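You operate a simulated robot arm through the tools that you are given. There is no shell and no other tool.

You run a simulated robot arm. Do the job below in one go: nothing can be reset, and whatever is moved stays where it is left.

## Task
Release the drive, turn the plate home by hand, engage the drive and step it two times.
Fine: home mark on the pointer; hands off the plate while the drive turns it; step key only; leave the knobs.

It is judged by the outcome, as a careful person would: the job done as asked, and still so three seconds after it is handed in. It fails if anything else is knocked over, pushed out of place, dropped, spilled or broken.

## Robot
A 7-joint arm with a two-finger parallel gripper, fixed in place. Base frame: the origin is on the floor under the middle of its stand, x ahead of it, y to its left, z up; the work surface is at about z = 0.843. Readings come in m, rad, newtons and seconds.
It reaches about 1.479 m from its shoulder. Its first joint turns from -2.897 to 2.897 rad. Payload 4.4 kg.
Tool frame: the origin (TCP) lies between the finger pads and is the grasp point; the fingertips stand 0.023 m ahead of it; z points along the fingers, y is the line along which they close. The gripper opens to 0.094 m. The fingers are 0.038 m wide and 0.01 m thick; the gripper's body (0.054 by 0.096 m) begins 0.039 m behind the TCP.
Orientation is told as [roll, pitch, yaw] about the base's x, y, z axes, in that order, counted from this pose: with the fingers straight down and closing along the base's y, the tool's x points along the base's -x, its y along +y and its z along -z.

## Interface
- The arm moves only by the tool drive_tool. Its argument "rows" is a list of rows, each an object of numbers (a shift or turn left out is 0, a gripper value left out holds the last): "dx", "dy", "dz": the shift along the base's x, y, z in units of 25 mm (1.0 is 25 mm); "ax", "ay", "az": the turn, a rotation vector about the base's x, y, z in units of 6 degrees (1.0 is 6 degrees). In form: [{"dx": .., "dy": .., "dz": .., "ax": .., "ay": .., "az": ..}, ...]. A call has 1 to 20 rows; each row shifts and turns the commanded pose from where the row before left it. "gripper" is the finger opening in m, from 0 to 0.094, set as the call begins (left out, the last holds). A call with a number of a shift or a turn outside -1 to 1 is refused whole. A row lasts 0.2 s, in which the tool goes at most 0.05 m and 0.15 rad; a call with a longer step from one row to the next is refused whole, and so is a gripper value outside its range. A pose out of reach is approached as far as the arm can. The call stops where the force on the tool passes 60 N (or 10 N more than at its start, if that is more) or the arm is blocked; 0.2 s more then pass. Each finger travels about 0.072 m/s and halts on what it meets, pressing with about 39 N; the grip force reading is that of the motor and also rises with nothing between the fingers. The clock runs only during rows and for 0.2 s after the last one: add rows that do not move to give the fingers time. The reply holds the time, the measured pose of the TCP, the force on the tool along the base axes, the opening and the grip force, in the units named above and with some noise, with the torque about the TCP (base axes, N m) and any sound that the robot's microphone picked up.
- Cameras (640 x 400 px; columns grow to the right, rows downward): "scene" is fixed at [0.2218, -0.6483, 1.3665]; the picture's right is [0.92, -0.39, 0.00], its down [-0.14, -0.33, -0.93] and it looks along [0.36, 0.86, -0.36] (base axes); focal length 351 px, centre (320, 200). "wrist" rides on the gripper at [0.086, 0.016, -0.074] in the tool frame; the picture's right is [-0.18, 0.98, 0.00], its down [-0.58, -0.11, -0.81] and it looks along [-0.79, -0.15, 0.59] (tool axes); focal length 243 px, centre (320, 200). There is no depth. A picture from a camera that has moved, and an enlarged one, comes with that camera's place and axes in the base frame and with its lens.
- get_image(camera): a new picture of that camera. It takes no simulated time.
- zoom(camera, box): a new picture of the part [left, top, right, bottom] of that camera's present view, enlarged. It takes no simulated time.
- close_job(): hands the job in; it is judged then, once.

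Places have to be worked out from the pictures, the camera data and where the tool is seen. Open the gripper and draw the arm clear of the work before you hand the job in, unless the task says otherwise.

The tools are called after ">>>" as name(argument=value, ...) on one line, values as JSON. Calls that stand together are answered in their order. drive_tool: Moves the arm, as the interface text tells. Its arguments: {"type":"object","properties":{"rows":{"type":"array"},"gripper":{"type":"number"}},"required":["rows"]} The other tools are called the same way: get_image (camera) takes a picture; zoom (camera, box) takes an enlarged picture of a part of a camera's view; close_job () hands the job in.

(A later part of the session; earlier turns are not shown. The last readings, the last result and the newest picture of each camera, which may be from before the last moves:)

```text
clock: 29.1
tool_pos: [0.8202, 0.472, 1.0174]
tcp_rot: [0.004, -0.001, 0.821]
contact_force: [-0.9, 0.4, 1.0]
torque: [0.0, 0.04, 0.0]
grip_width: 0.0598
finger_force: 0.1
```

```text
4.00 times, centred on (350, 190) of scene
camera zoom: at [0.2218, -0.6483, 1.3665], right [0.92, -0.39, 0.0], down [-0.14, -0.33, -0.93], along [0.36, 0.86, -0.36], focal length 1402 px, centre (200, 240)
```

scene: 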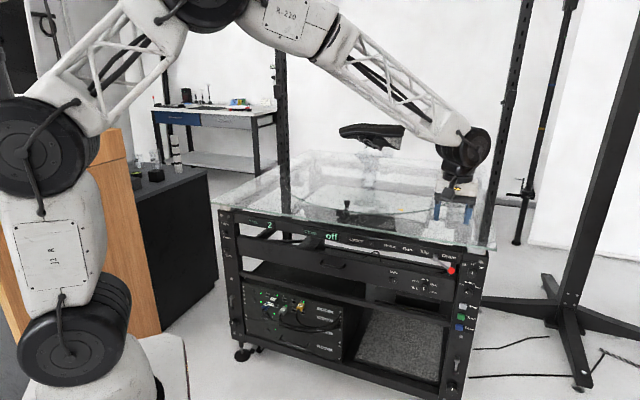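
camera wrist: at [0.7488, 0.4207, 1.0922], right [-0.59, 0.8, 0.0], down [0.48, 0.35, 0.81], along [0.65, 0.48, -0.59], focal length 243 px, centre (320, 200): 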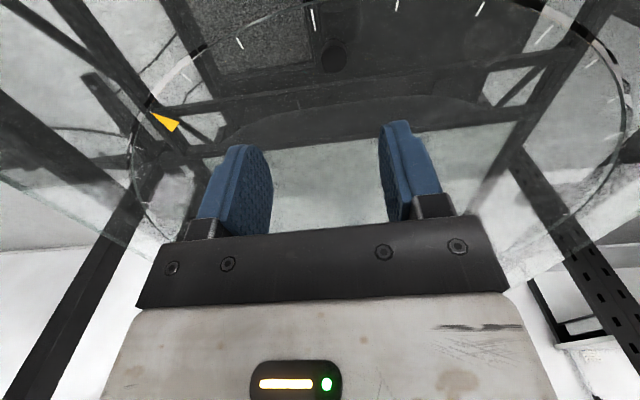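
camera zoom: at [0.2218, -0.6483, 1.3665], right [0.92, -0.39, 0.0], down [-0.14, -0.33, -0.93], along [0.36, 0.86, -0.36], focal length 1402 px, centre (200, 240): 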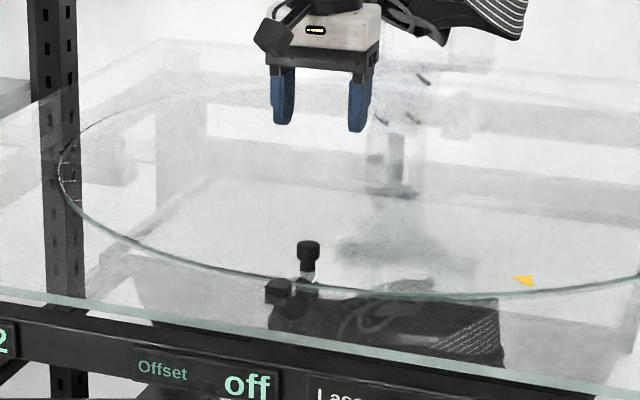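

The knob shows up where predicted (about (0.821, 0.489)). I zoom in to refine the knob and yellow-mark positions before descending.

>>> zoom(camera="wrist", box=[260, 0, 420, 100])

>>> zoom(camera="wrist", box=[110, 60, 270, 160])

>>> zoom(camera="scene", box=[330, 195, 370, 220])

```text
4.00 times, centred on (340, 50) of wrist
camera zoom: at [0.7488, 0.4207, 1.0922], right [-0.59, 0.8, 0.0], down [0.48, 0.35, 0.81], along [0.65, 0.48, -0.59], focal length 970 px, centre (240, 800)
```

zoom: 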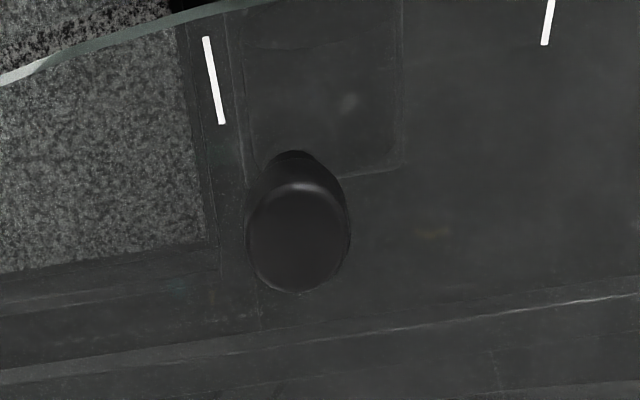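

```text
4.00 times, centred on (190, 110) of wrist
camera zoom: at [0.7488, 0.4207, 1.0922], right [-0.59, 0.8, 0.0], down [0.48, 0.35, 0.81], along [0.65, 0.48, -0.59], focal length 970 px, centre (840, 560)
```

zoom: 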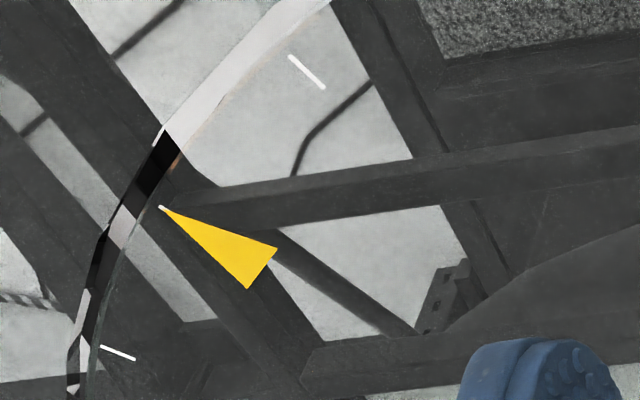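

```text
16.00 times, centred on (350, 208) of scene
camera zoom: at [0.2218, -0.6483, 1.3665], right [0.92, -0.39, 0.0], down [-0.14, -0.33, -0.93], along [0.36, 0.86, -0.36], focal length 5609 px, centre (-160, 80)
```

zoom: 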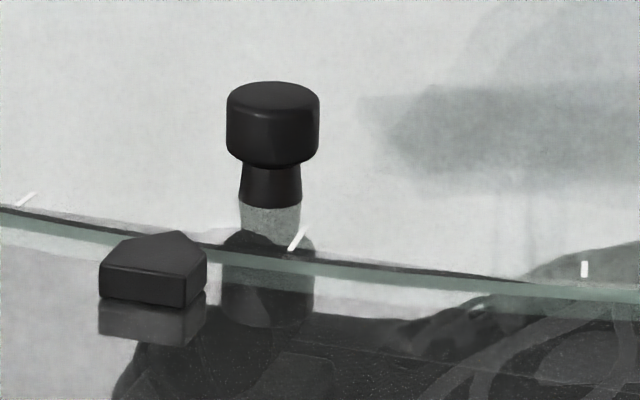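

The marks are 10° apart. The yellow mark sits near −101.4° about the plate centre and the pointer near −135.3°, so the plate needs about −34° (clockwise from above). The knob cap is at (0.8205, 0.4895), top z≈0.869. I descend with open fingers straddling it.

>>> drive_tool(gripper=0.06, rows=[{"dy": 0.7, "dz": -0.5}, {"dz": -1}, {"dz": -1}, {"dz": -1}, {"dz": -0.7}, {"dz": -0.5}, {"dz": -0.4}, {"dz": -0.3}])

>>> get_image(camera="wrist")

>>> zoom(camera="scene", box=[310, 180, 390, 230])

```text
clock: 30.9
tool_pos: [0.819, 0.4917, 0.8822]
tcp_rot: [0.005, 0.001, 0.822]
contact_force: [0.2, 0.3, 0.7]
torque: [-0.01, -0.01, -0.02]
grip_width: 0.0598
finger_force: 0.1
```

```text
taken
camera wrist: at [0.7482, 0.4385, 0.9569], right [-0.59, 0.8, 0.0], down [0.48, 0.35, 0.81], along [0.65, 0.48, -0.59], focal length 243 px, centre (320, 200)
```

wrist: 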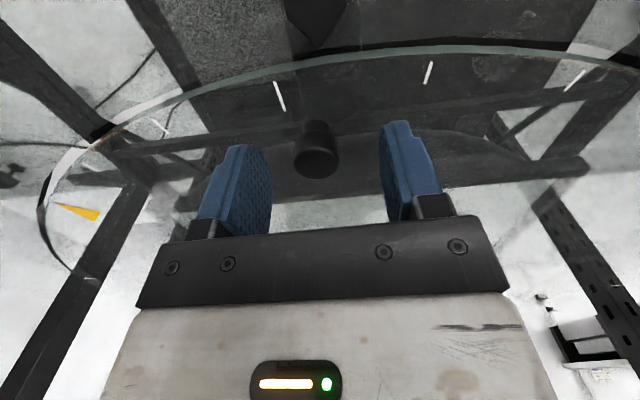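

```text
8.00 times, centred on (350, 205) of scene
camera zoom: at [0.2218, -0.6483, 1.3665], right [0.92, -0.39, 0.0], down [-0.14, -0.33, -0.93], along [0.36, 0.86, -0.36], focal length 2805 px, centre (80, 160)
```

zoom: 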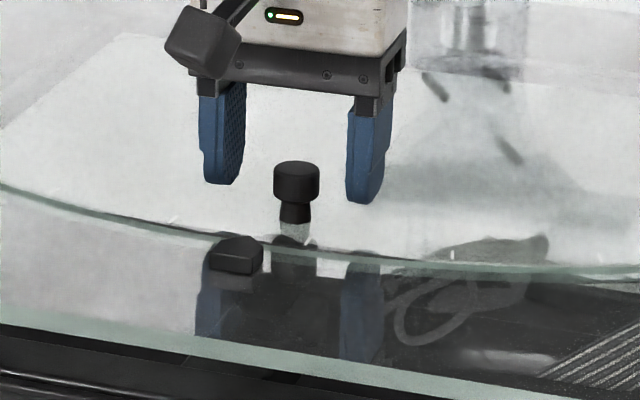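

The fingers straddle the knob with the tips about 12 mm below its top. I lower 6 mm more, close to a loose cage around the cap, and then nudge it tangentially to feel whether the plate is free.

>>> drive_tool(gripper=0.027, rows=[{"dz": -0.24}, {"dz": 0}, {"dz": 0}])

>>> drive_tool(rows=[{"dx": -0.088, "dy": 0.082}, {"dx": -0.088, "dy": 0.082}])

>>> get_image(camera="wrist")

```text
clock: 31.7
tool_pos: [0.8175, 0.4907, 0.8771]
tcp_rot: [0.005, 0.0, 0.823]
contact_force: [-0.2, 0.1, -0.4]
torque: [-0.01, -0.02, 0.0]
grip_width: 0.027
finger_force: 0.0
```

```text
clock: 32.3
tool_pos: [0.8154, 0.4942, 0.8747]
tcp_rot: [0.005, 0.002, 0.821]
contact_force: [0.7, -0.8, -0.5]
torque: [0.03, 0.01, 0.03]
grip_width: 0.0272
finger_force: 0.5
```

```text
taken
camera wrist: at [0.7439, 0.4424, 0.9504], right [-0.59, 0.8, 0.0], down [0.48, 0.35, 0.81], along [0.65, 0.48, -0.59], focal length 243 px, centre (320, 200)
```

wrist: 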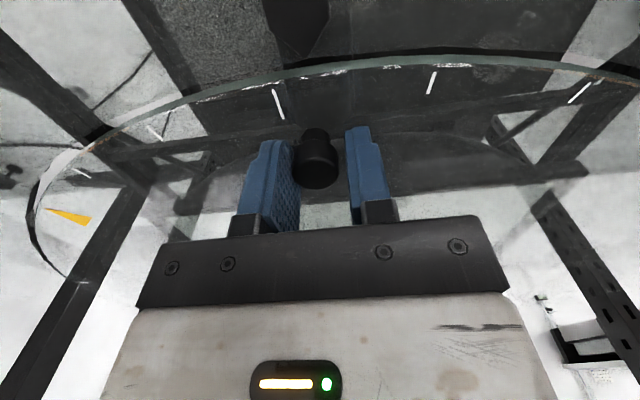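

There is light contact of about 1 N. I nudge 6 mm further along the tangent and compare.

>>> drive_tool(rows=[{"dx": -0.088, "dy": 0.082}, {"dx": -0.088, "dy": 0.082}])

>>> get_image(camera="wrist")

>>> zoom(camera="scene", box=[310, 180, 430, 260])

```text
clock: 32.9
tool_pos: [0.8103, 0.4986, 0.8761]
tcp_rot: [0.005, 0.0, 0.822]
contact_force: [0.3, -0.2, -0.5]
torque: [0.01, 0.02, -0.01]
grip_width: 0.0274
finger_force: 0.0
```

```text
taken
camera wrist: at [0.7395, 0.4467, 0.9507], right [-0.59, 0.8, 0.0], down [0.48, 0.35, 0.81], along [0.65, 0.48, -0.59], focal length 243 px, centre (320, 200)
```

wrist: 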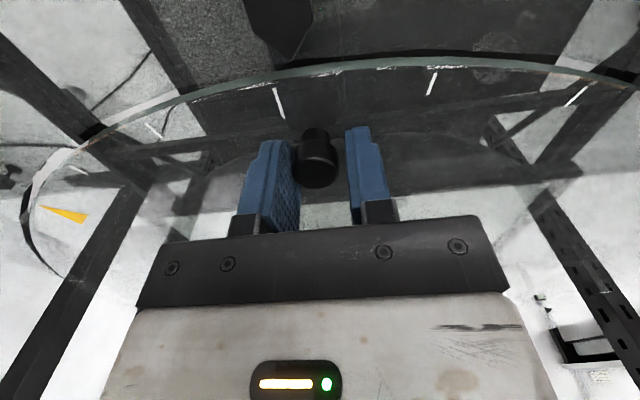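

```text
5.00 times, centred on (370, 220) of scene
camera zoom: at [0.2218, -0.6483, 1.3665], right [0.92, -0.39, 0.0], down [-0.14, -0.33, -0.93], along [0.36, 0.86, -0.36], focal length 1753 px, centre (70, 100)
```

zoom: 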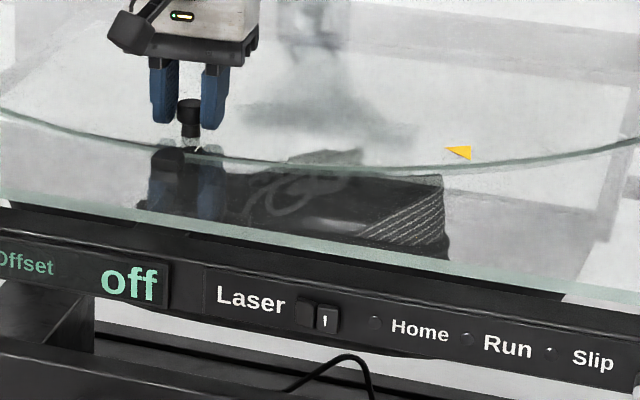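

The plate turns freely (under 1 N) and the Slip lamp is dark, so the drive is released. I carry the knob clockwise along its arc by about 28.5°, rotating the gripper with it, then check.

>>> drive_tool(rows=[{"dx": -0.2659, "dy": 0.2818, "az": -0.25}, {"dx": -0.2584, "dy": 0.2887, "az": -0.25}, {"dx": -0.2508, "dy": 0.2953, "az": -0.25}, {"dx": -0.243, "dy": 0.3018, "az": -0.25}, {"dx": -0.235, "dy": 0.3081, "az": -0.25}, {"dx": -0.2268, "dy": 0.3141, "az": -0.25}, {"dx": -0.2185, "dy": 0.3199, "az": -0.25}, {"dx": -0.2101, "dy": 0.3255, "az": -0.25}, {"dx": -0.2015, "dy": 0.3309, "az": -0.25}, {"dx": -0.1928, "dy": 0.3361, "az": -0.25}, {"dx": -0.1839, "dy": 0.341, "az": -0.25}, {"dx": -0.1749, "dy": 0.3457, "az": -0.25}])

>>> get_image(camera="wrist")

>>> zoom(camera="scene", box=[290, 150, 450, 250])

```text
clock: 35.5
tool_pos: [0.7431, 0.5933, 0.8757]
tcp_rot: [0.006, 0.0, 0.509]
contact_force: [0.3, 0.8, 0.1]
torque: [-0.01, 0.03, -0.02]
grip_width: 0.027
finger_force: 0.2
```

```text
taken
camera wrist: at [0.6599, 0.5653, 0.9505], right [-0.32, 0.95, 0.0], down [0.56, 0.18, 0.81], along [0.76, 0.26, -0.59], focal length 243 px, centre (320, 200)
```

wrist: 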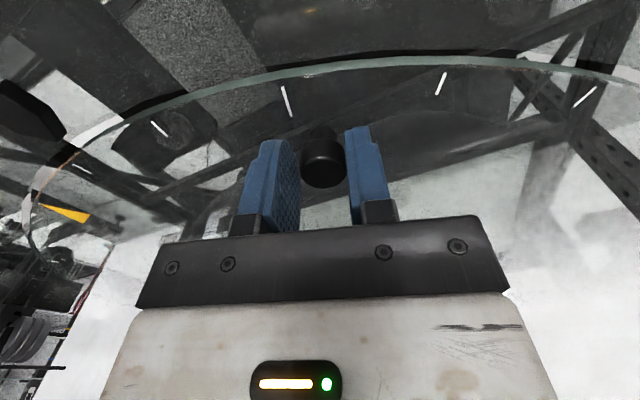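

```text
4.00 times, centred on (370, 200) of scene
camera zoom: at [0.2218, -0.6483, 1.3665], right [0.92, -0.39, 0.0], down [-0.14, -0.33, -0.93], along [0.36, 0.86, -0.36], focal length 1402 px, centre (120, 200)
```

zoom: 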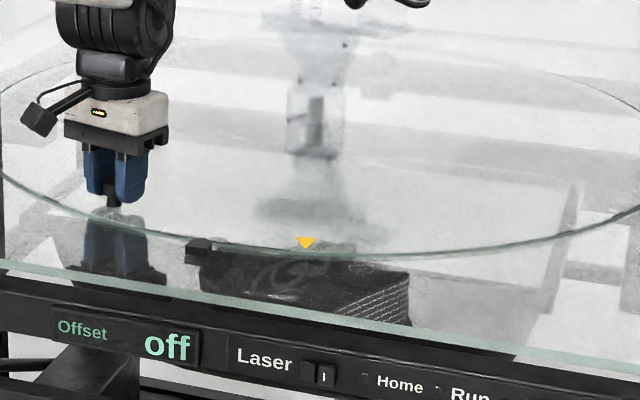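

It's going smoothly: the yellow tip is now at about −122° and the pointer at about −135.4°. I carry on another 10.5° and then fine-tune.

>>> drive_tool(rows=[{"dx": -0.1658, "dy": 0.3502, "az": -0.25}, {"dx": -0.1566, "dy": 0.3544, "az": -0.25}, {"dx": -0.1473, "dy": 0.3584, "az": -0.25}, {"dx": -0.1379, "dy": 0.3621, "az": -0.25}, {"dx": -0.1283, "dy": 0.3656, "az": -0.25}, {"dx": -0.1187, "dy": 0.3688, "az": -0.25}, {"dx": -0.109, "dy": 0.3718, "az": -0.25}])

>>> get_image(camera="wrist")

>>> zoom(camera="scene", box=[320, 190, 380, 230])

>>> zoom(camera="scene", box=[370, 230, 450, 270])

```text
clock: 37.1
tool_pos: [0.7192, 0.6579, 0.877]
tcp_rot: [0.006, -0.002, 0.325]
contact_force: [0.1, 0.1, 0.7]
torque: [0.0, -0.05, 0.04]
grip_width: 0.027
finger_force: 0.0
```

```text
taken
camera wrist: at [0.6328, 0.645, 0.951], right [-0.14, 0.99, 0.0], down [0.59, 0.08, 0.81], along [0.8, 0.11, -0.59], focal length 243 px, centre (320, 200)
```

wrist: 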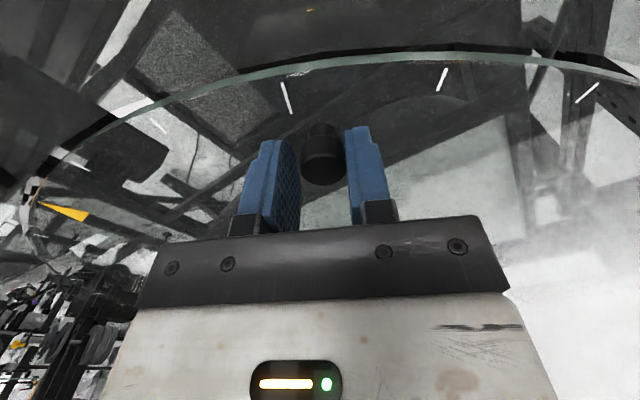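

```text
10.00 times, centred on (350, 210) of scene
camera zoom: at [0.2218, -0.6483, 1.3665], right [0.92, -0.39, 0.0], down [-0.14, -0.33, -0.93], along [0.36, 0.86, -0.36], focal length 3506 px, centre (20, 100)
```

zoom: 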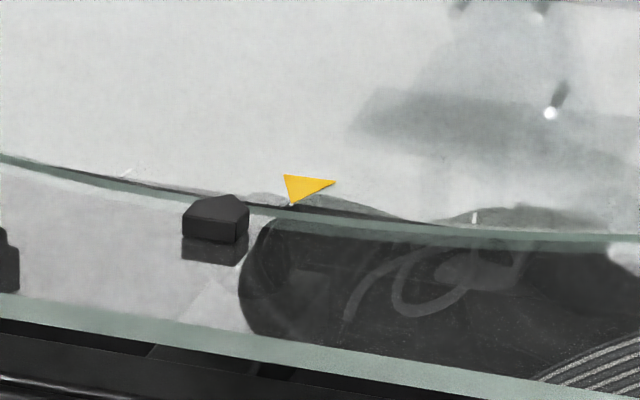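

```text
8.00 times, centred on (410, 250) of scene
camera zoom: at [0.2218, -0.6483, 1.3665], right [0.92, -0.39, 0.0], down [-0.14, -0.33, -0.93], along [0.36, 0.86, -0.36], focal length 2805 px, centre (-400, -200)
```

zoom: 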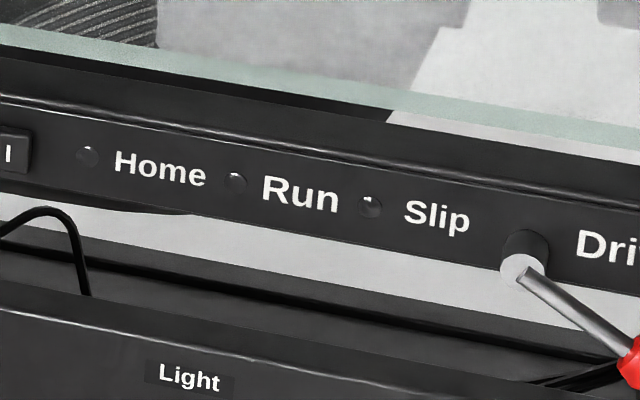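

The yellow tip is about 3.2° short of the pointer apex. I push 2.4° more, slowly, and watch the Home lamp.

>>> drive_tool(rows=[{"dx": -0.0503, "dy": 0.2, "az": -0.133}, {"dx": -0.0503, "dy": 0.2, "az": -0.133}, {"dx": -0.0503, "dy": 0.2, "az": -0.133}])

>>> zoom(camera="scene", box=[320, 190, 380, 230])

>>> zoom(camera="scene", box=[370, 230, 450, 270])

>>> zoom(camera="wrist", box=[0, 60, 240, 240])

```text
clock: 37.9
tool_pos: [0.7148, 0.6717, 0.8769]
tcp_rot: [0.004, -0.001, 0.28]
contact_force: [-0.8, 0.4, 0.9]
torque: [0.01, 0.01, 0.04]
grip_width: 0.0268
finger_force: 0.1
```

```text
10.00 times, centred on (350, 210) of scene
camera zoom: at [0.2218, -0.6483, 1.3665], right [0.92, -0.39, 0.0], down [-0.14, -0.33, -0.93], along [0.36, 0.86, -0.36], focal length 3506 px, centre (20, 100)
```

zoom: 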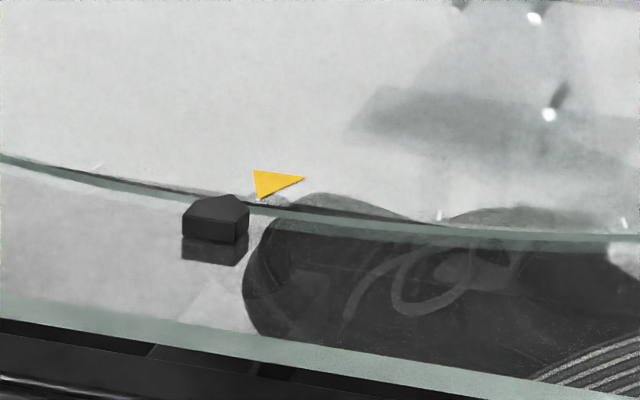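

```text
8.00 times, centred on (410, 250) of scene
camera zoom: at [0.2218, -0.6483, 1.3665], right [0.92, -0.39, 0.0], down [-0.14, -0.33, -0.93], along [0.36, 0.86, -0.36], focal length 2805 px, centre (-400, -200)
```

zoom: 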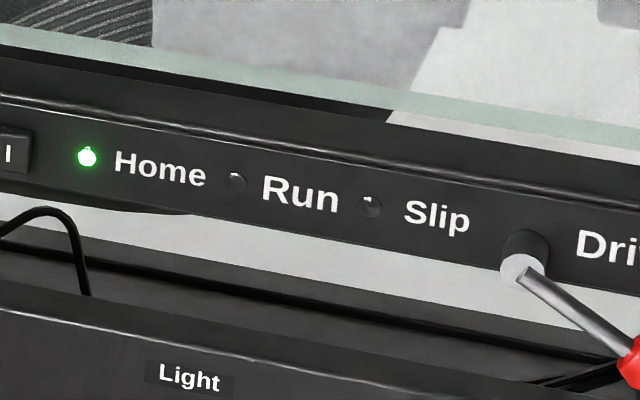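

```text
2.22 times, centred on (120, 150) of wrist
camera zoom: at [0.6278, 0.6638, 0.9507], right [-0.1, 1.0, 0.0], down [0.59, 0.05, 0.81], along [0.8, 0.08, -0.59], focal length 539 px, centre (764, 311)
```

zoom: 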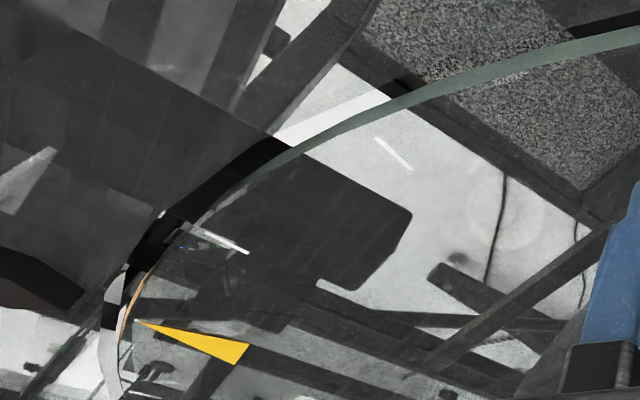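

The Home lamp lit green, but the tip is still about 1.3° short of the apex. I open the cage, lift clear, and look down the radial line at the pointer with the wrist camera to measure it properly.

>>> drive_tool(gripper=0.045, rows=[{"dz": 0}, {"dz": 0.6}, {"dz": 1}, {"dz": 1}, {"dz": 1}])

>>> drive_tool(rows=[{"dx": 0.1, "dy": -1, "az": 0.5}, {"dx": 0.1, "dy": -1, "az": 0.5}, {"dx": 0.1, "dy": -1, "az": 0.5}, {"dx": 0.1, "dy": -1, "az": 0.5}, {"dx": 0.1, "dy": -1, "az": 0.5}, {"dx": 0.1, "dy": -1, "az": 0.5}, {"dx": 0.1, "dy": -1, "az": 0.5}, {"dx": 0.1, "dy": -1, "az": 0.5}, {"dx": 0.1, "dy": -1, "az": 0.5}, {"dx": 0.07, "dy": -1, "az": 0.39}])

>>> get_image(camera="wrist")

>>> zoom(camera="scene", box=[320, 190, 380, 230])

```text
clock: 39.1
tool_pos: [0.7152, 0.671, 0.9653]
tcp_rot: [0.004, 0.0, 0.284]
contact_force: [-0.1, 0.3, -0.8]
torque: [0.01, 0.01, 0.02]
grip_width: 0.0451
finger_force: 0.1
```

```text
clock: 41.3
tool_pos: [0.7396, 0.4211, 0.9667]
tcp_rot: [0.003, -0.001, 0.796]
contact_force: [0.0, -0.1, -0.6]
torque: [0.01, 0.0, -0.02]
grip_width: 0.045
finger_force: 0.1
```

```text
taken
camera wrist: at [0.6676, 0.3715, 1.0408], right [-0.57, 0.82, 0.0], down [0.49, 0.34, 0.81], along [0.66, 0.46, -0.59], focal length 243 px, centre (320, 200)
```

wrist: 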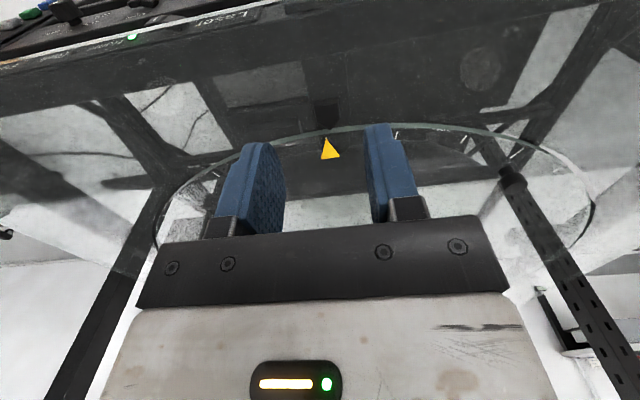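

```text
10.00 times, centred on (350, 210) of scene
camera zoom: at [0.2218, -0.6483, 1.3665], right [0.92, -0.39, 0.0], down [-0.14, -0.33, -0.93], along [0.36, 0.86, -0.36], focal length 3506 px, centre (20, 100)
```

zoom: 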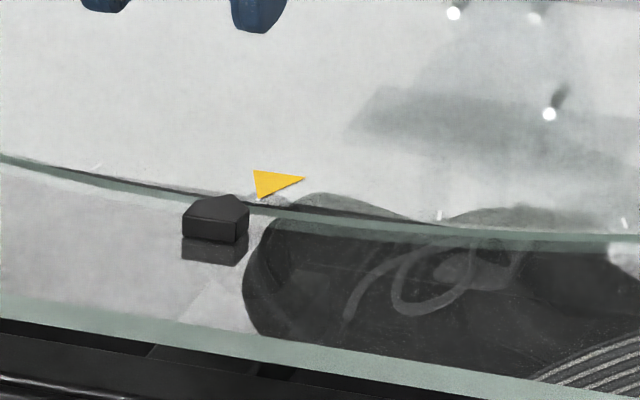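

The release didn't disturb the plate. I zoom in on the pointer and mark from this near-radial view.

>>> zoom(camera="wrist", box=[285, 80, 375, 170])

>>> zoom(camera="wrist", box=[305, 90, 350, 165])

```text
4.44 times, centred on (330, 125) of wrist
camera zoom: at [0.6676, 0.3715, 1.0408], right [-0.57, 0.82, 0.0], down [0.49, 0.34, 0.81], along [0.66, 0.46, -0.59], focal length 1078 px, centre (276, 533)
```

zoom: 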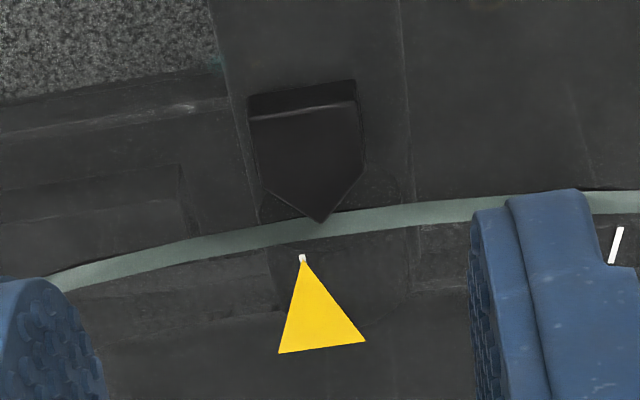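

```text
5.33 times, centred on (328, 128) of wrist
camera zoom: at [0.6676, 0.3715, 1.0408], right [-0.57, 0.82, 0.0], down [0.49, 0.34, 0.81], along [0.66, 0.46, -0.59], focal length 1294 px, centre (280, 587)
```

zoom: 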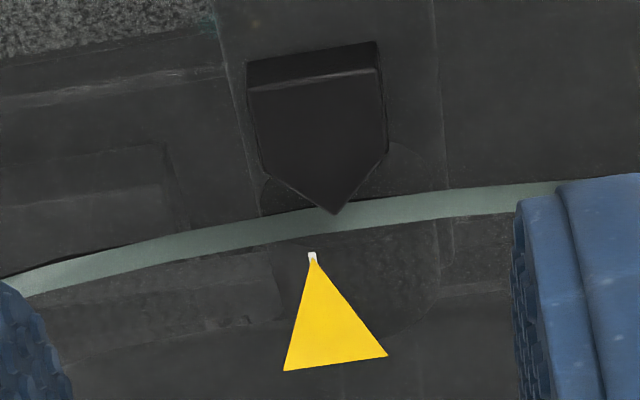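

From this view, working in 3-D, the yellow tip is about 6 mm (0.9°) short of the pointer apex. I go back to the knob by retracing the same path.

>>> drive_tool(rows=[{"dx": -0.07, "dy": 1, "az": -0.39}, {"dx": -0.1, "dy": 1, "az": -0.5}, {"dx": -0.1, "dy": 1, "az": -0.5}, {"dx": -0.1, "dy": 1, "az": -0.5}, {"dx": -0.1, "dy": 1, "az": -0.5}, {"dx": -0.1, "dy": 1, "az": -0.5}, {"dx": -0.1, "dy": 1, "az": -0.5}, {"dx": -0.1, "dy": 1, "az": -0.5}, {"dx": -0.1, "dy": 1, "az": -0.5}, {"dx": -0.1, "dy": 1, "az": -0.5}])

>>> drive_tool(gripper=0.045, rows=[{"dz": -1}, {"dz": -1}, {"dz": -1}, {"dz": -0.6}, {"dz": 0}])

>>> get_image(camera="wrist")

```text
clock: 43.5
tool_pos: [0.7151, 0.6715, 0.9671]
tcp_rot: [0.005, 0.001, 0.281]
contact_force: [0.2, -0.1, -0.5]
torque: [0.0, 0.01, -0.01]
grip_width: 0.0452
finger_force: 0.0
```

```text
clock: 44.7
tool_pos: [0.7146, 0.6726, 0.876]
tcp_rot: [0.004, -0.001, 0.282]
contact_force: [0.1, -0.6, -1.0]
torque: [-0.01, 0.04, 0.0]
grip_width: 0.0448
finger_force: 0.2
```

```text
taken
camera wrist: at [0.6269, 0.6641, 0.9502], right [-0.1, 1.0, 0.0], down [0.59, 0.05, 0.81], along [0.8, 0.08, -0.59], focal length 243 px, centre (320, 200)
```

wrist: 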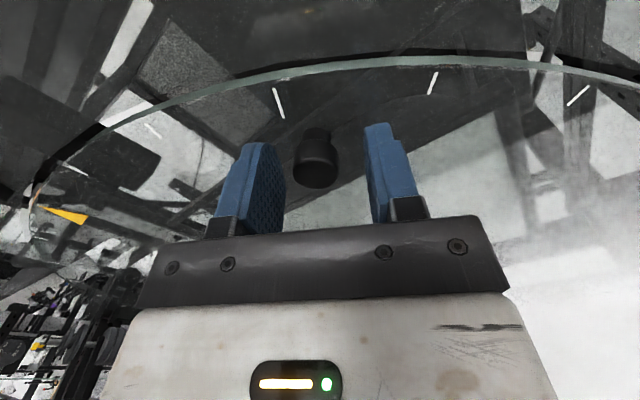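

The knob sits slightly toward the pushing finger. I close to the loose cage first and measure any shift of the mark in the scene view.

>>> drive_tool(gripper=0.027, rows=[{"dz": 0}, {"dz": 0}, {"dz": 0}])

>>> zoom(camera="scene", box=[330, 197, 360, 222])

>>> get_image(camera="wrist")

```text
clock: 45.5
tool_pos: [0.714, 0.6733, 0.8766]
tcp_rot: [0.002, 0.0, 0.282]
contact_force: [1.6, 0.3, 0.3]
torque: [0.01, 0.05, 0.03]
grip_width: 0.0271
finger_force: 0.0
```

```text
16.00 times, centred on (345, 210) of scene
camera zoom: at [0.2218, -0.6483, 1.3665], right [0.92, -0.39, 0.0], down [-0.14, -0.33, -0.93], along [0.36, 0.86, -0.36], focal length 5609 px, centre (-80, 48)
```

zoom: 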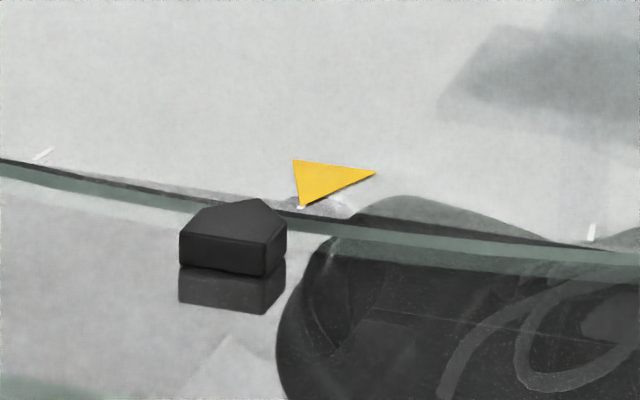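

```text
taken
camera wrist: at [0.6269, 0.664, 0.9504], right [-0.1, 1.0, 0.0], down [0.59, 0.05, 0.81], along [0.8, 0.08, -0.59], focal length 243 px, centre (320, 200)
```

wrist: 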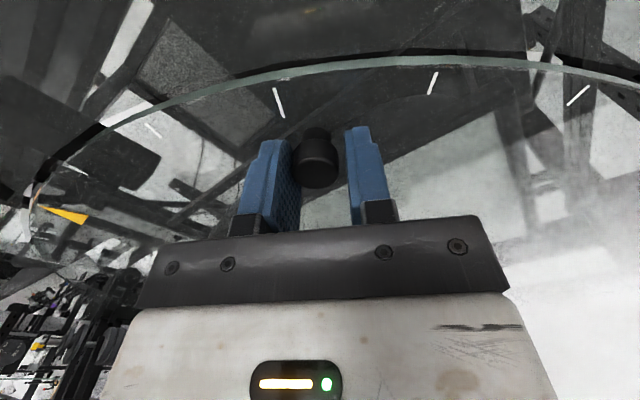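

There's practically no shift. I now push 0.9° (about 5.7 mm) slowly.

>>> drive_tool(rows=[{"dx": -0.0173, "dy": 0.0741, "az": -0.05}, {"dx": -0.0173, "dy": 0.0741, "az": -0.05}, {"dx": -0.0173, "dy": 0.0741, "az": -0.05}, {"dz": 0}])

>>> zoom(camera="scene", box=[330, 197, 360, 222])

>>> zoom(camera="scene", box=[370, 230, 450, 270])

```text
clock: 46.5
tool_pos: [0.7138, 0.6763, 0.876]
tcp_rot: [0.005, -0.001, 0.269]
contact_force: [-0.4, 0.0, -0.2]
torque: [-0.02, 0.0, -0.02]
grip_width: 0.0273
finger_force: 0.1
```

```text
16.00 times, centred on (345, 210) of scene
camera zoom: at [0.2218, -0.6483, 1.3665], right [0.92, -0.39, 0.0], down [-0.14, -0.33, -0.93], along [0.36, 0.86, -0.36], focal length 5609 px, centre (-80, 48)
```

zoom: 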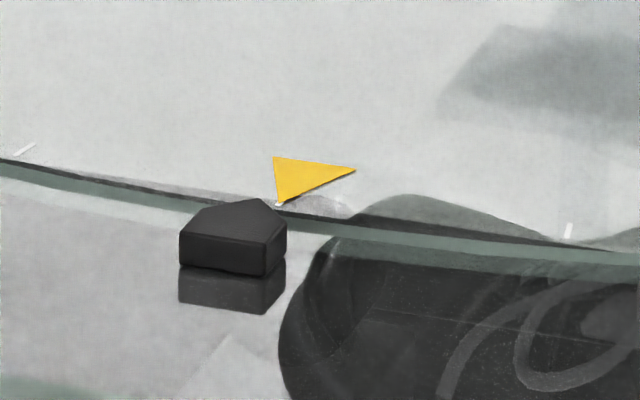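

```text
8.00 times, centred on (410, 250) of scene
camera zoom: at [0.2218, -0.6483, 1.3665], right [0.92, -0.39, 0.0], down [-0.14, -0.33, -0.93], along [0.36, 0.86, -0.36], focal length 2805 px, centre (-400, -200)
```

zoom: 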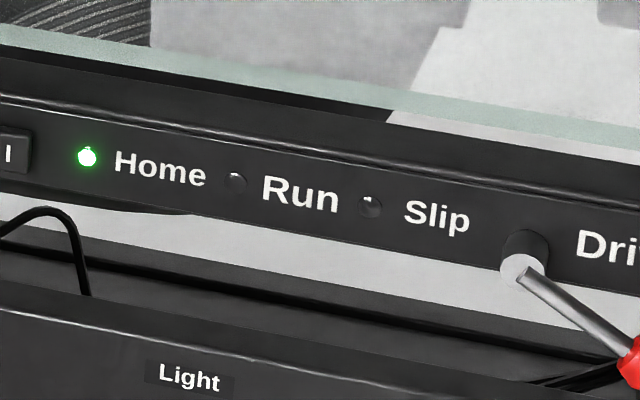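

The mark moved about 0.8° as intended, and Home is still lit. I open, lift clear and check again from the radial viewpoint.

>>> drive_tool(gripper=0.045, rows=[{"dz": 0}, {"dz": 0.6}, {"dz": 1}, {"dz": 1}, {"dz": 1}])

>>> drive_tool(rows=[{"dx": 0.1, "dy": -1, "az": 0.5}, {"dx": 0.1, "dy": -1, "az": 0.5}, {"dx": 0.1, "dy": -1, "az": 0.5}, {"dx": 0.1, "dy": -1, "az": 0.5}, {"dx": 0.1, "dy": -1, "az": 0.5}, {"dx": 0.1, "dy": -1, "az": 0.5}, {"dx": 0.1, "dy": -1, "az": 0.5}, {"dx": 0.1, "dy": -1, "az": 0.5}, {"dx": 0.1, "dy": -1, "az": 0.5}, {"dx": 0.07, "dy": -1, "az": 0.39}])

>>> zoom(camera="wrist", box=[305, 90, 350, 165])

>>> zoom(camera="scene", box=[330, 197, 360, 222])

```text
clock: 47.7
tool_pos: [0.7124, 0.6787, 0.9667]
tcp_rot: [0.003, 0.0, 0.268]
contact_force: [-0.2, 0.5, -1.3]
torque: [-0.01, -0.03, 0.03]
grip_width: 0.045
finger_force: 0.1
```

```text
clock: 49.9
tool_pos: [0.7383, 0.4278, 0.9668]
tcp_rot: [0.003, -0.001, 0.78]
contact_force: [0.0, -0.5, -0.7]
torque: [0.04, -0.03, 0.02]
grip_width: 0.0451
finger_force: 0.0
```

```text
5.33 times, centred on (328, 128) of wrist
camera zoom: at [0.666, 0.3783, 1.0415], right [-0.56, 0.83, 0.0], down [0.49, 0.33, 0.81], along [0.67, 0.45, -0.59], focal length 1294 px, centre (280, 587)
```

zoom: 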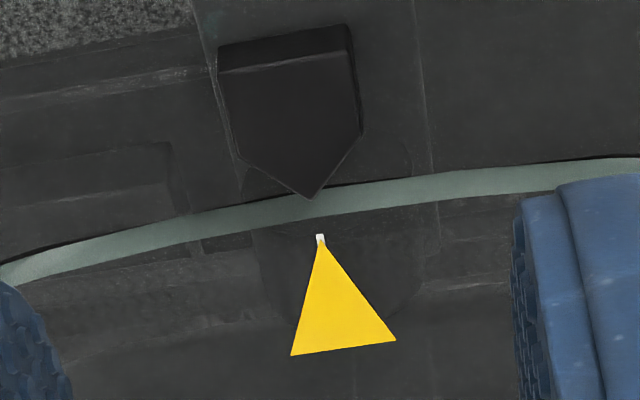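

```text
16.00 times, centred on (345, 210) of scene
camera zoom: at [0.2218, -0.6483, 1.3665], right [0.92, -0.39, 0.0], down [-0.14, -0.33, -0.93], along [0.36, 0.86, -0.36], focal length 5609 px, centre (-80, 48)
```

zoom: 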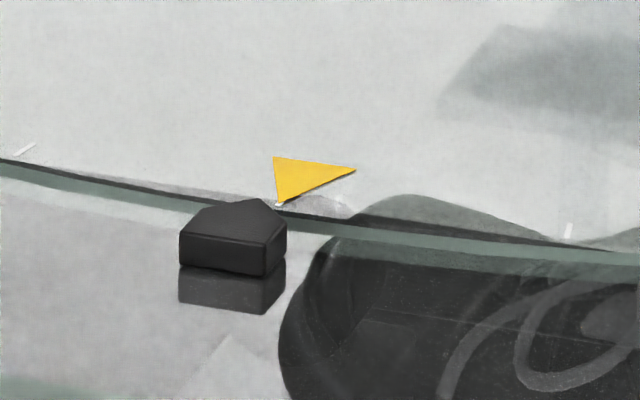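

The pointer apex now lies on the yellow mark's axis to within about 0.1–0.2°, and the release left the plate still. Next I go back to the panel to re-engage the drive: move out over the front edge, tilt horizontal, fingers closed.

>>> drive_tool(gripper=0.0, rows=[{"dx": -0.5, "dy": -0.5, "dz": 0.6, "az": 0.37}, {"dx": 0.32, "dy": -0.98, "dz": 0.6}, {"dx": 0.32, "dy": -0.98, "dz": 0.6}, {"dx": 0.32, "dy": -0.98, "dz": 0.4}, {"dx": 0.32, "dy": -0.98}, {"dx": 0.32, "dy": -0.98}, {"dx": 0.32, "dy": -0.98}, {"dx": 0.32, "dy": -0.98}, {"dx": 0.32, "dy": -0.98}, {"dx": 0.32, "dy": -0.98}, {"dx": 0.32, "dy": -0.98}, {"dx": 0.32, "dy": -0.98}, {"dx": 0.32, "dy": -0.98}, {"dx": 0.32, "dy": -0.98}, {"dx": 0.32, "dy": -0.98}, {"dx": 0.32, "dy": -0.98}, {"dx": 0.32, "dy": -0.98}, {"dx": 0.32, "dy": -0.98}, {"dx": 0.32, "dy": -0.98}, {"dx": 0.32, "dy": -0.98}])

>>> drive_tool(rows=[{"ax": 0.996, "ay": -0.932}, {"ax": 0.996, "ay": -0.932}, {"ax": 0.996, "ay": -0.932}, {"ax": 0.996, "ay": -0.932}, {"ax": 0.996, "ay": -0.932}, {"ax": 0.996, "ay": -0.932}, {"ax": 0.996, "ay": -0.932}, {"ax": 0.996, "ay": -0.932}, {"ax": 0.996, "ay": -0.932}, {"ax": 0.996, "ay": -0.932}, {"ax": 0.996, "ay": -0.932}])

>>> zoom(camera="scene", box=[330, 197, 360, 222])

>>> get_image(camera="scene")

```text
clock: 54.1
tool_pos: [0.8785, -0.0516, 1.0217]
tcp_rot: [0.003, -0.001, 0.817]
contact_force: [-0.5, -0.7, 0.3]
torque: [0.01, 0.01, -0.02]
grip_width: 0.0001
finger_force: 39.2
```

```text
clock: 56.5
tool_pos: [0.8789, -0.0501, 1.0228]
tcp_rot: [3.018, -1.567, -2.195]
contact_force: [-0.7, -0.2, -0.3]
torque: [0.04, 0.01, 0.04]
grip_width: 0.0003
finger_force: 38.9
```

```text
16.00 times, centred on (345, 210) of scene
camera zoom: at [0.2218, -0.6483, 1.3665], right [0.92, -0.39, 0.0], down [-0.14, -0.33, -0.93], along [0.36, 0.86, -0.36], focal length 5609 px, centre (-80, 48)
```

zoom: 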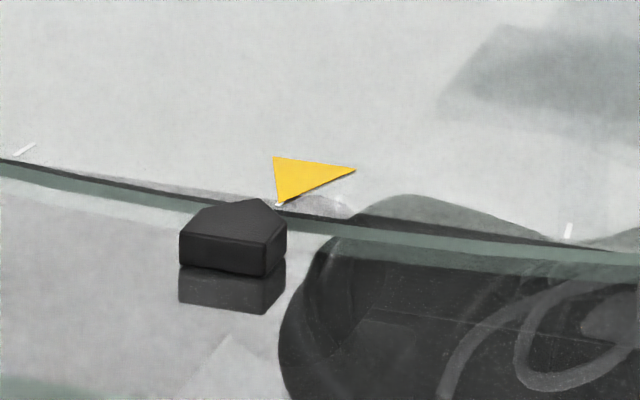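

```text
taken
```

scene: 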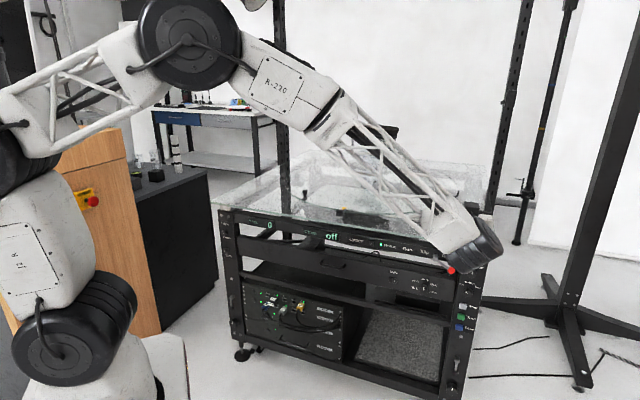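

The Steps counter has reset to 0 at home, which confirms it. Now I lower to just above the lever's red knob (still at 55°), out in front of the panel.

>>> drive_tool(rows=[{"dz": -1, "dx": 0.03, "dy": -0.028}, {"dz": -1, "dx": 0.03, "dy": -0.028}, {"dz": -1, "dx": 0.03, "dy": -0.028}, {"dz": -1, "dx": 0.03, "dy": -0.028}, {"dz": -1, "dx": 0.03, "dy": -0.028}, {"dz": -1, "dx": 0.03, "dy": -0.028}, {"dz": -1, "dx": 0.03, "dy": -0.028}, {"dz": -1, "dx": 0.03, "dy": -0.028}, {"dz": -1}, {"dz": -1}])

>>> get_image(camera="wrist")

>>> zoom(camera="scene", box=[370, 225, 500, 315])

```text
clock: 58.7
tool_pos: [0.886, -0.0559, 0.7721]
tcp_rot: [2.48, -1.571, -1.656]
contact_force: [0.6, 0.0, 0.4]
torque: [0.0, 0.0, -0.01]
grip_width: 0.0
finger_force: 38.7
```

```text
taken
camera wrist: at [0.8227, -0.0995, 0.6851], right [-0.72, 0.67, 0.19], down [-0.47, -0.67, 0.58], along [0.51, 0.33, 0.79], focal length 243 px, centre (320, 200)
```

wrist: 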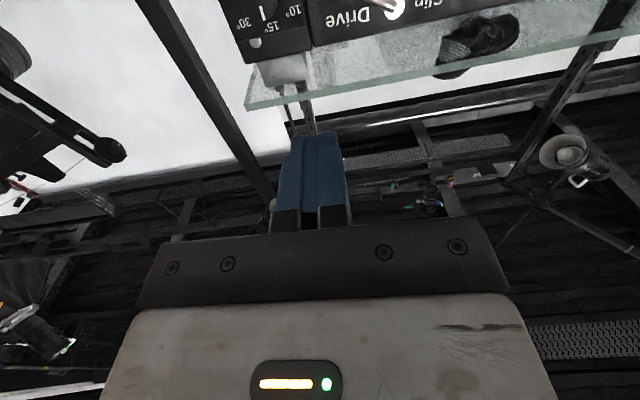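

```text
4.44 times, centred on (435, 270) of scene
camera zoom: at [0.2218, -0.6483, 1.3665], right [0.92, -0.39, 0.0], down [-0.14, -0.33, -0.93], along [0.36, 0.86, -0.36], focal length 1558 px, centre (-191, -111)
```

zoom: 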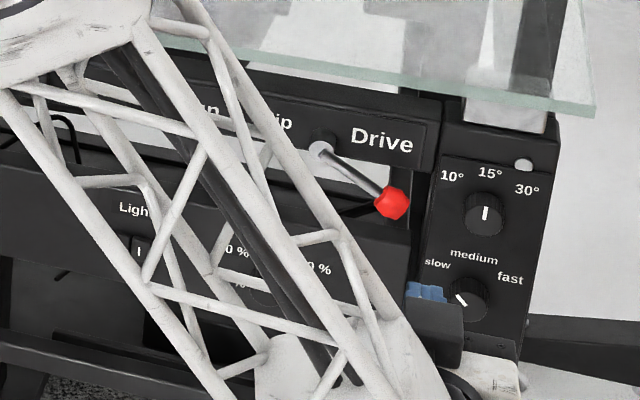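

The tool is lined up just above the red knob. I insert partway and check the view before going fully in.

>>> drive_tool(rows=[{"dx": 0.823, "dy": 0.879}, {"dx": 0.823, "dy": 0.879}, {"dx": 0.823, "dy": 0.879}, {"dx": 0.823, "dy": 0.879}])

>>> get_image(camera="wrist")

>>> zoom(camera="scene", box=[410, 235, 490, 295])

```text
clock: 59.7
tool_pos: [0.9671, 0.0326, 0.7701]
tcp_rot: [1.996, -1.568, -1.17]
contact_force: [-0.2, 0.3, 0.7]
torque: [0.0, 0.03, -0.01]
grip_width: 0.0002
finger_force: 39.2
```

```text
taken
camera wrist: at [0.9042, -0.0106, 0.6845], right [-0.72, 0.67, 0.19], down [-0.47, -0.67, 0.58], along [0.51, 0.33, 0.79], focal length 243 px, centre (320, 200)
```

wrist: 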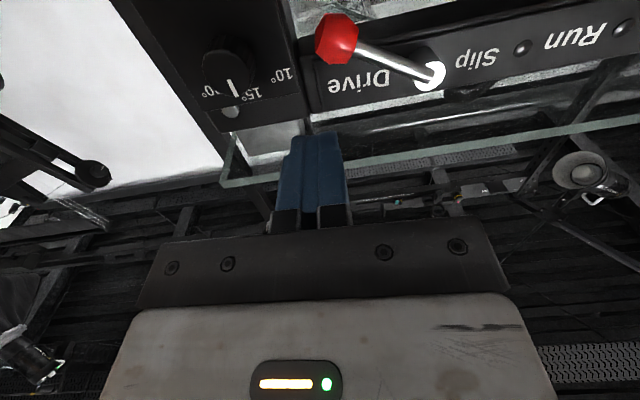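

```text
6.67 times, centred on (450, 265) of scene
camera zoom: at [0.2218, -0.6483, 1.3665], right [0.92, -0.39, 0.0], down [-0.14, -0.33, -0.93], along [0.36, 0.86, -0.36], focal length 2337 px, centre (-547, -233)
```

zoom: 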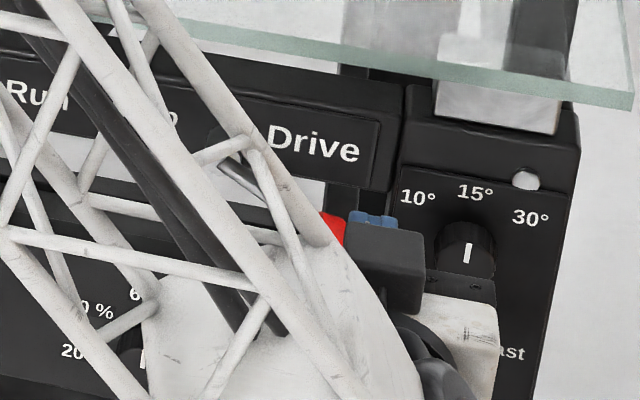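

The knob is at (l −0.668, z 0.739) relative to the panel. I raise a few millimetres for clearance, go in above it, and sweep it down and left along its arc to about 30°.

>>> drive_tool(rows=[{"dz": 0.25}, {"dx": 0.788, "dy": 0.842}, {"dx": 0.788, "dy": 0.842}, {"dx": -0.054, "dy": 0.05, "dz": -0.2}, {"dx": -0.054, "dy": 0.05, "dz": -0.2}, {"dx": -0.044, "dy": 0.041, "dz": -0.286}, {"dx": -0.044, "dy": 0.041, "dz": -0.286}, {"dx": -0.112, "dy": 0.105, "dz": -0.388}, {"dx": -0.112, "dy": 0.105, "dz": -0.388}])

>>> get_image(camera="wrist")

>>> zoom(camera="scene", box=[410, 235, 490, 295])

```text
clock: 61.7
tool_pos: [0.996, 0.0844, 0.7324]
tcp_rot: [2.043, -1.568, -1.219]
contact_force: [0.6, 0.7, 0.3]
torque: [0.01, 0.0, -0.01]
grip_width: 0.0
finger_force: 39.0
```

```text
taken
camera wrist: at [0.9332, 0.041, 0.6468], right [-0.72, 0.67, 0.19], down [-0.47, -0.67, 0.58], along [0.51, 0.33, 0.79], focal length 243 px, centre (320, 200)
```

wrist: 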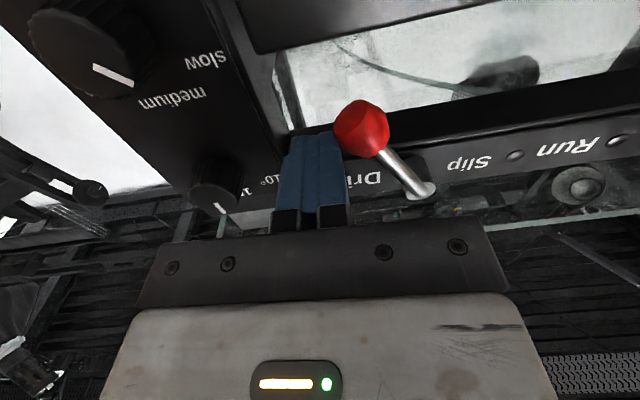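

```text
6.67 times, centred on (450, 265) of scene
camera zoom: at [0.2218, -0.6483, 1.3665], right [0.92, -0.39, 0.0], down [-0.14, -0.33, -0.93], along [0.36, 0.86, -0.36], focal length 2337 px, centre (-547, -233)
```

zoom: 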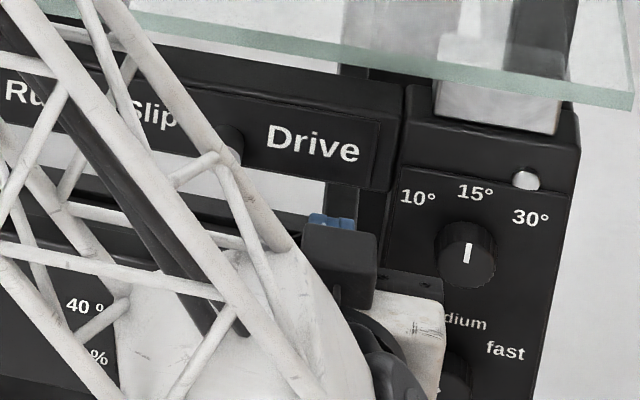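

The lever follows at about 35°. I continue sweeping it left and down to its vertical position.

>>> drive_tool(rows=[{"dx": -0.234, "dy": 0.218, "dz": -0.266}, {"dx": -0.234, "dy": 0.218, "dz": -0.266}, {"dx": -0.178, "dy": 0.167, "dz": -0.14}, {"dx": -0.178, "dy": 0.167, "dz": -0.14}, {"dx": -0.12, "dy": 0.112, "dz": -0.14}])

>>> get_image(camera="wrist")

>>> zoom(camera="scene", box=[410, 235, 490, 295])

```text
clock: 62.9
tool_pos: [0.9713, 0.1052, 0.7094]
tcp_rot: [2.055, -1.568, -1.229]
contact_force: [1.0, -0.5, 0.1]
torque: [0.01, 0.03, -0.01]
grip_width: 0.0
finger_force: 39.0
```

```text
taken
camera wrist: at [0.9097, 0.063, 0.6229], right [-0.72, 0.67, 0.19], down [-0.47, -0.67, 0.58], along [0.51, 0.33, 0.79], focal length 243 px, centre (320, 200)
```

wrist: 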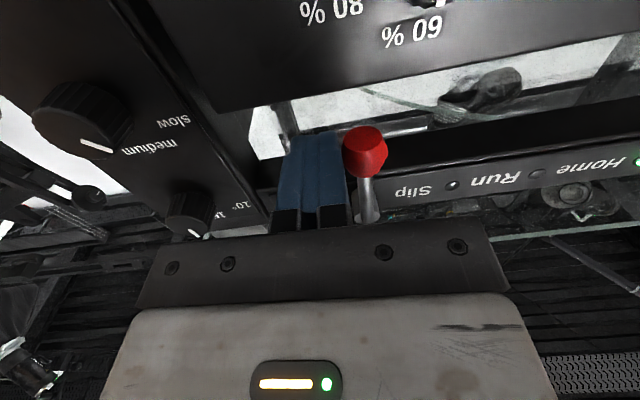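

```text
6.67 times, centred on (450, 265) of scene
camera zoom: at [0.2218, -0.6483, 1.3665], right [0.92, -0.39, 0.0], down [-0.14, -0.33, -0.93], along [0.36, 0.86, -0.36], focal length 2337 px, centre (-547, -233)
```

zoom: 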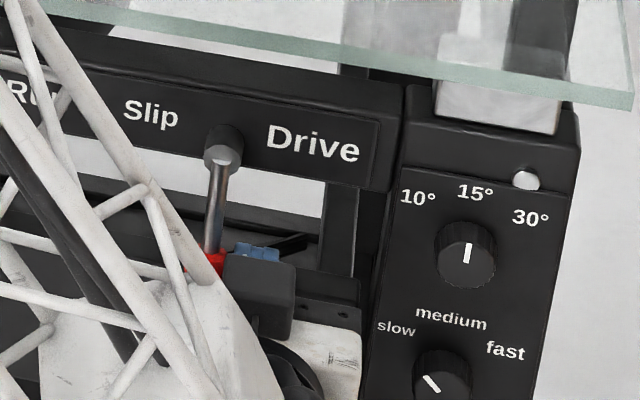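

The lever is almost vertical. I press it gently onto its stop in small increments.

>>> drive_tool(rows=[{"dx": -0.044, "dy": 0.041}, {"dx": -0.044, "dy": 0.041}])

>>> zoom(camera="scene", box=[410, 235, 490, 295])

```text
clock: 63.5
tool_pos: [0.9714, 0.1068, 0.7098]
tcp_rot: [2.11, -1.569, -1.289]
contact_force: [35.4, -11.4, -14.4]
torque: [-0.28, 0.0, -0.64]
grip_width: 0.0
finger_force: 39.0
```

```text
6.67 times, centred on (450, 265) of scene
camera zoom: at [0.2218, -0.6483, 1.3665], right [0.92, -0.39, 0.0], down [-0.14, -0.33, -0.93], along [0.36, 0.86, -0.36], focal length 2337 px, centre (-547, -233)
```

zoom: 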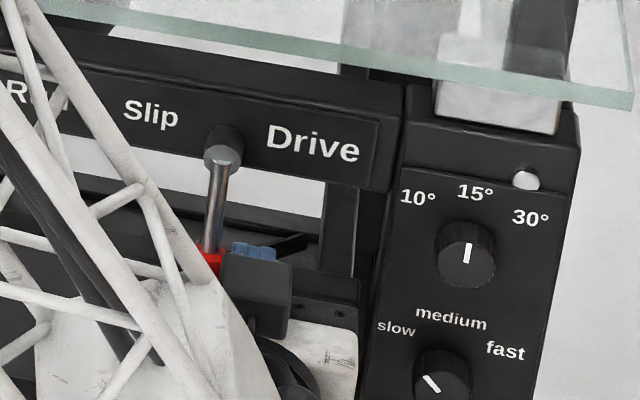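

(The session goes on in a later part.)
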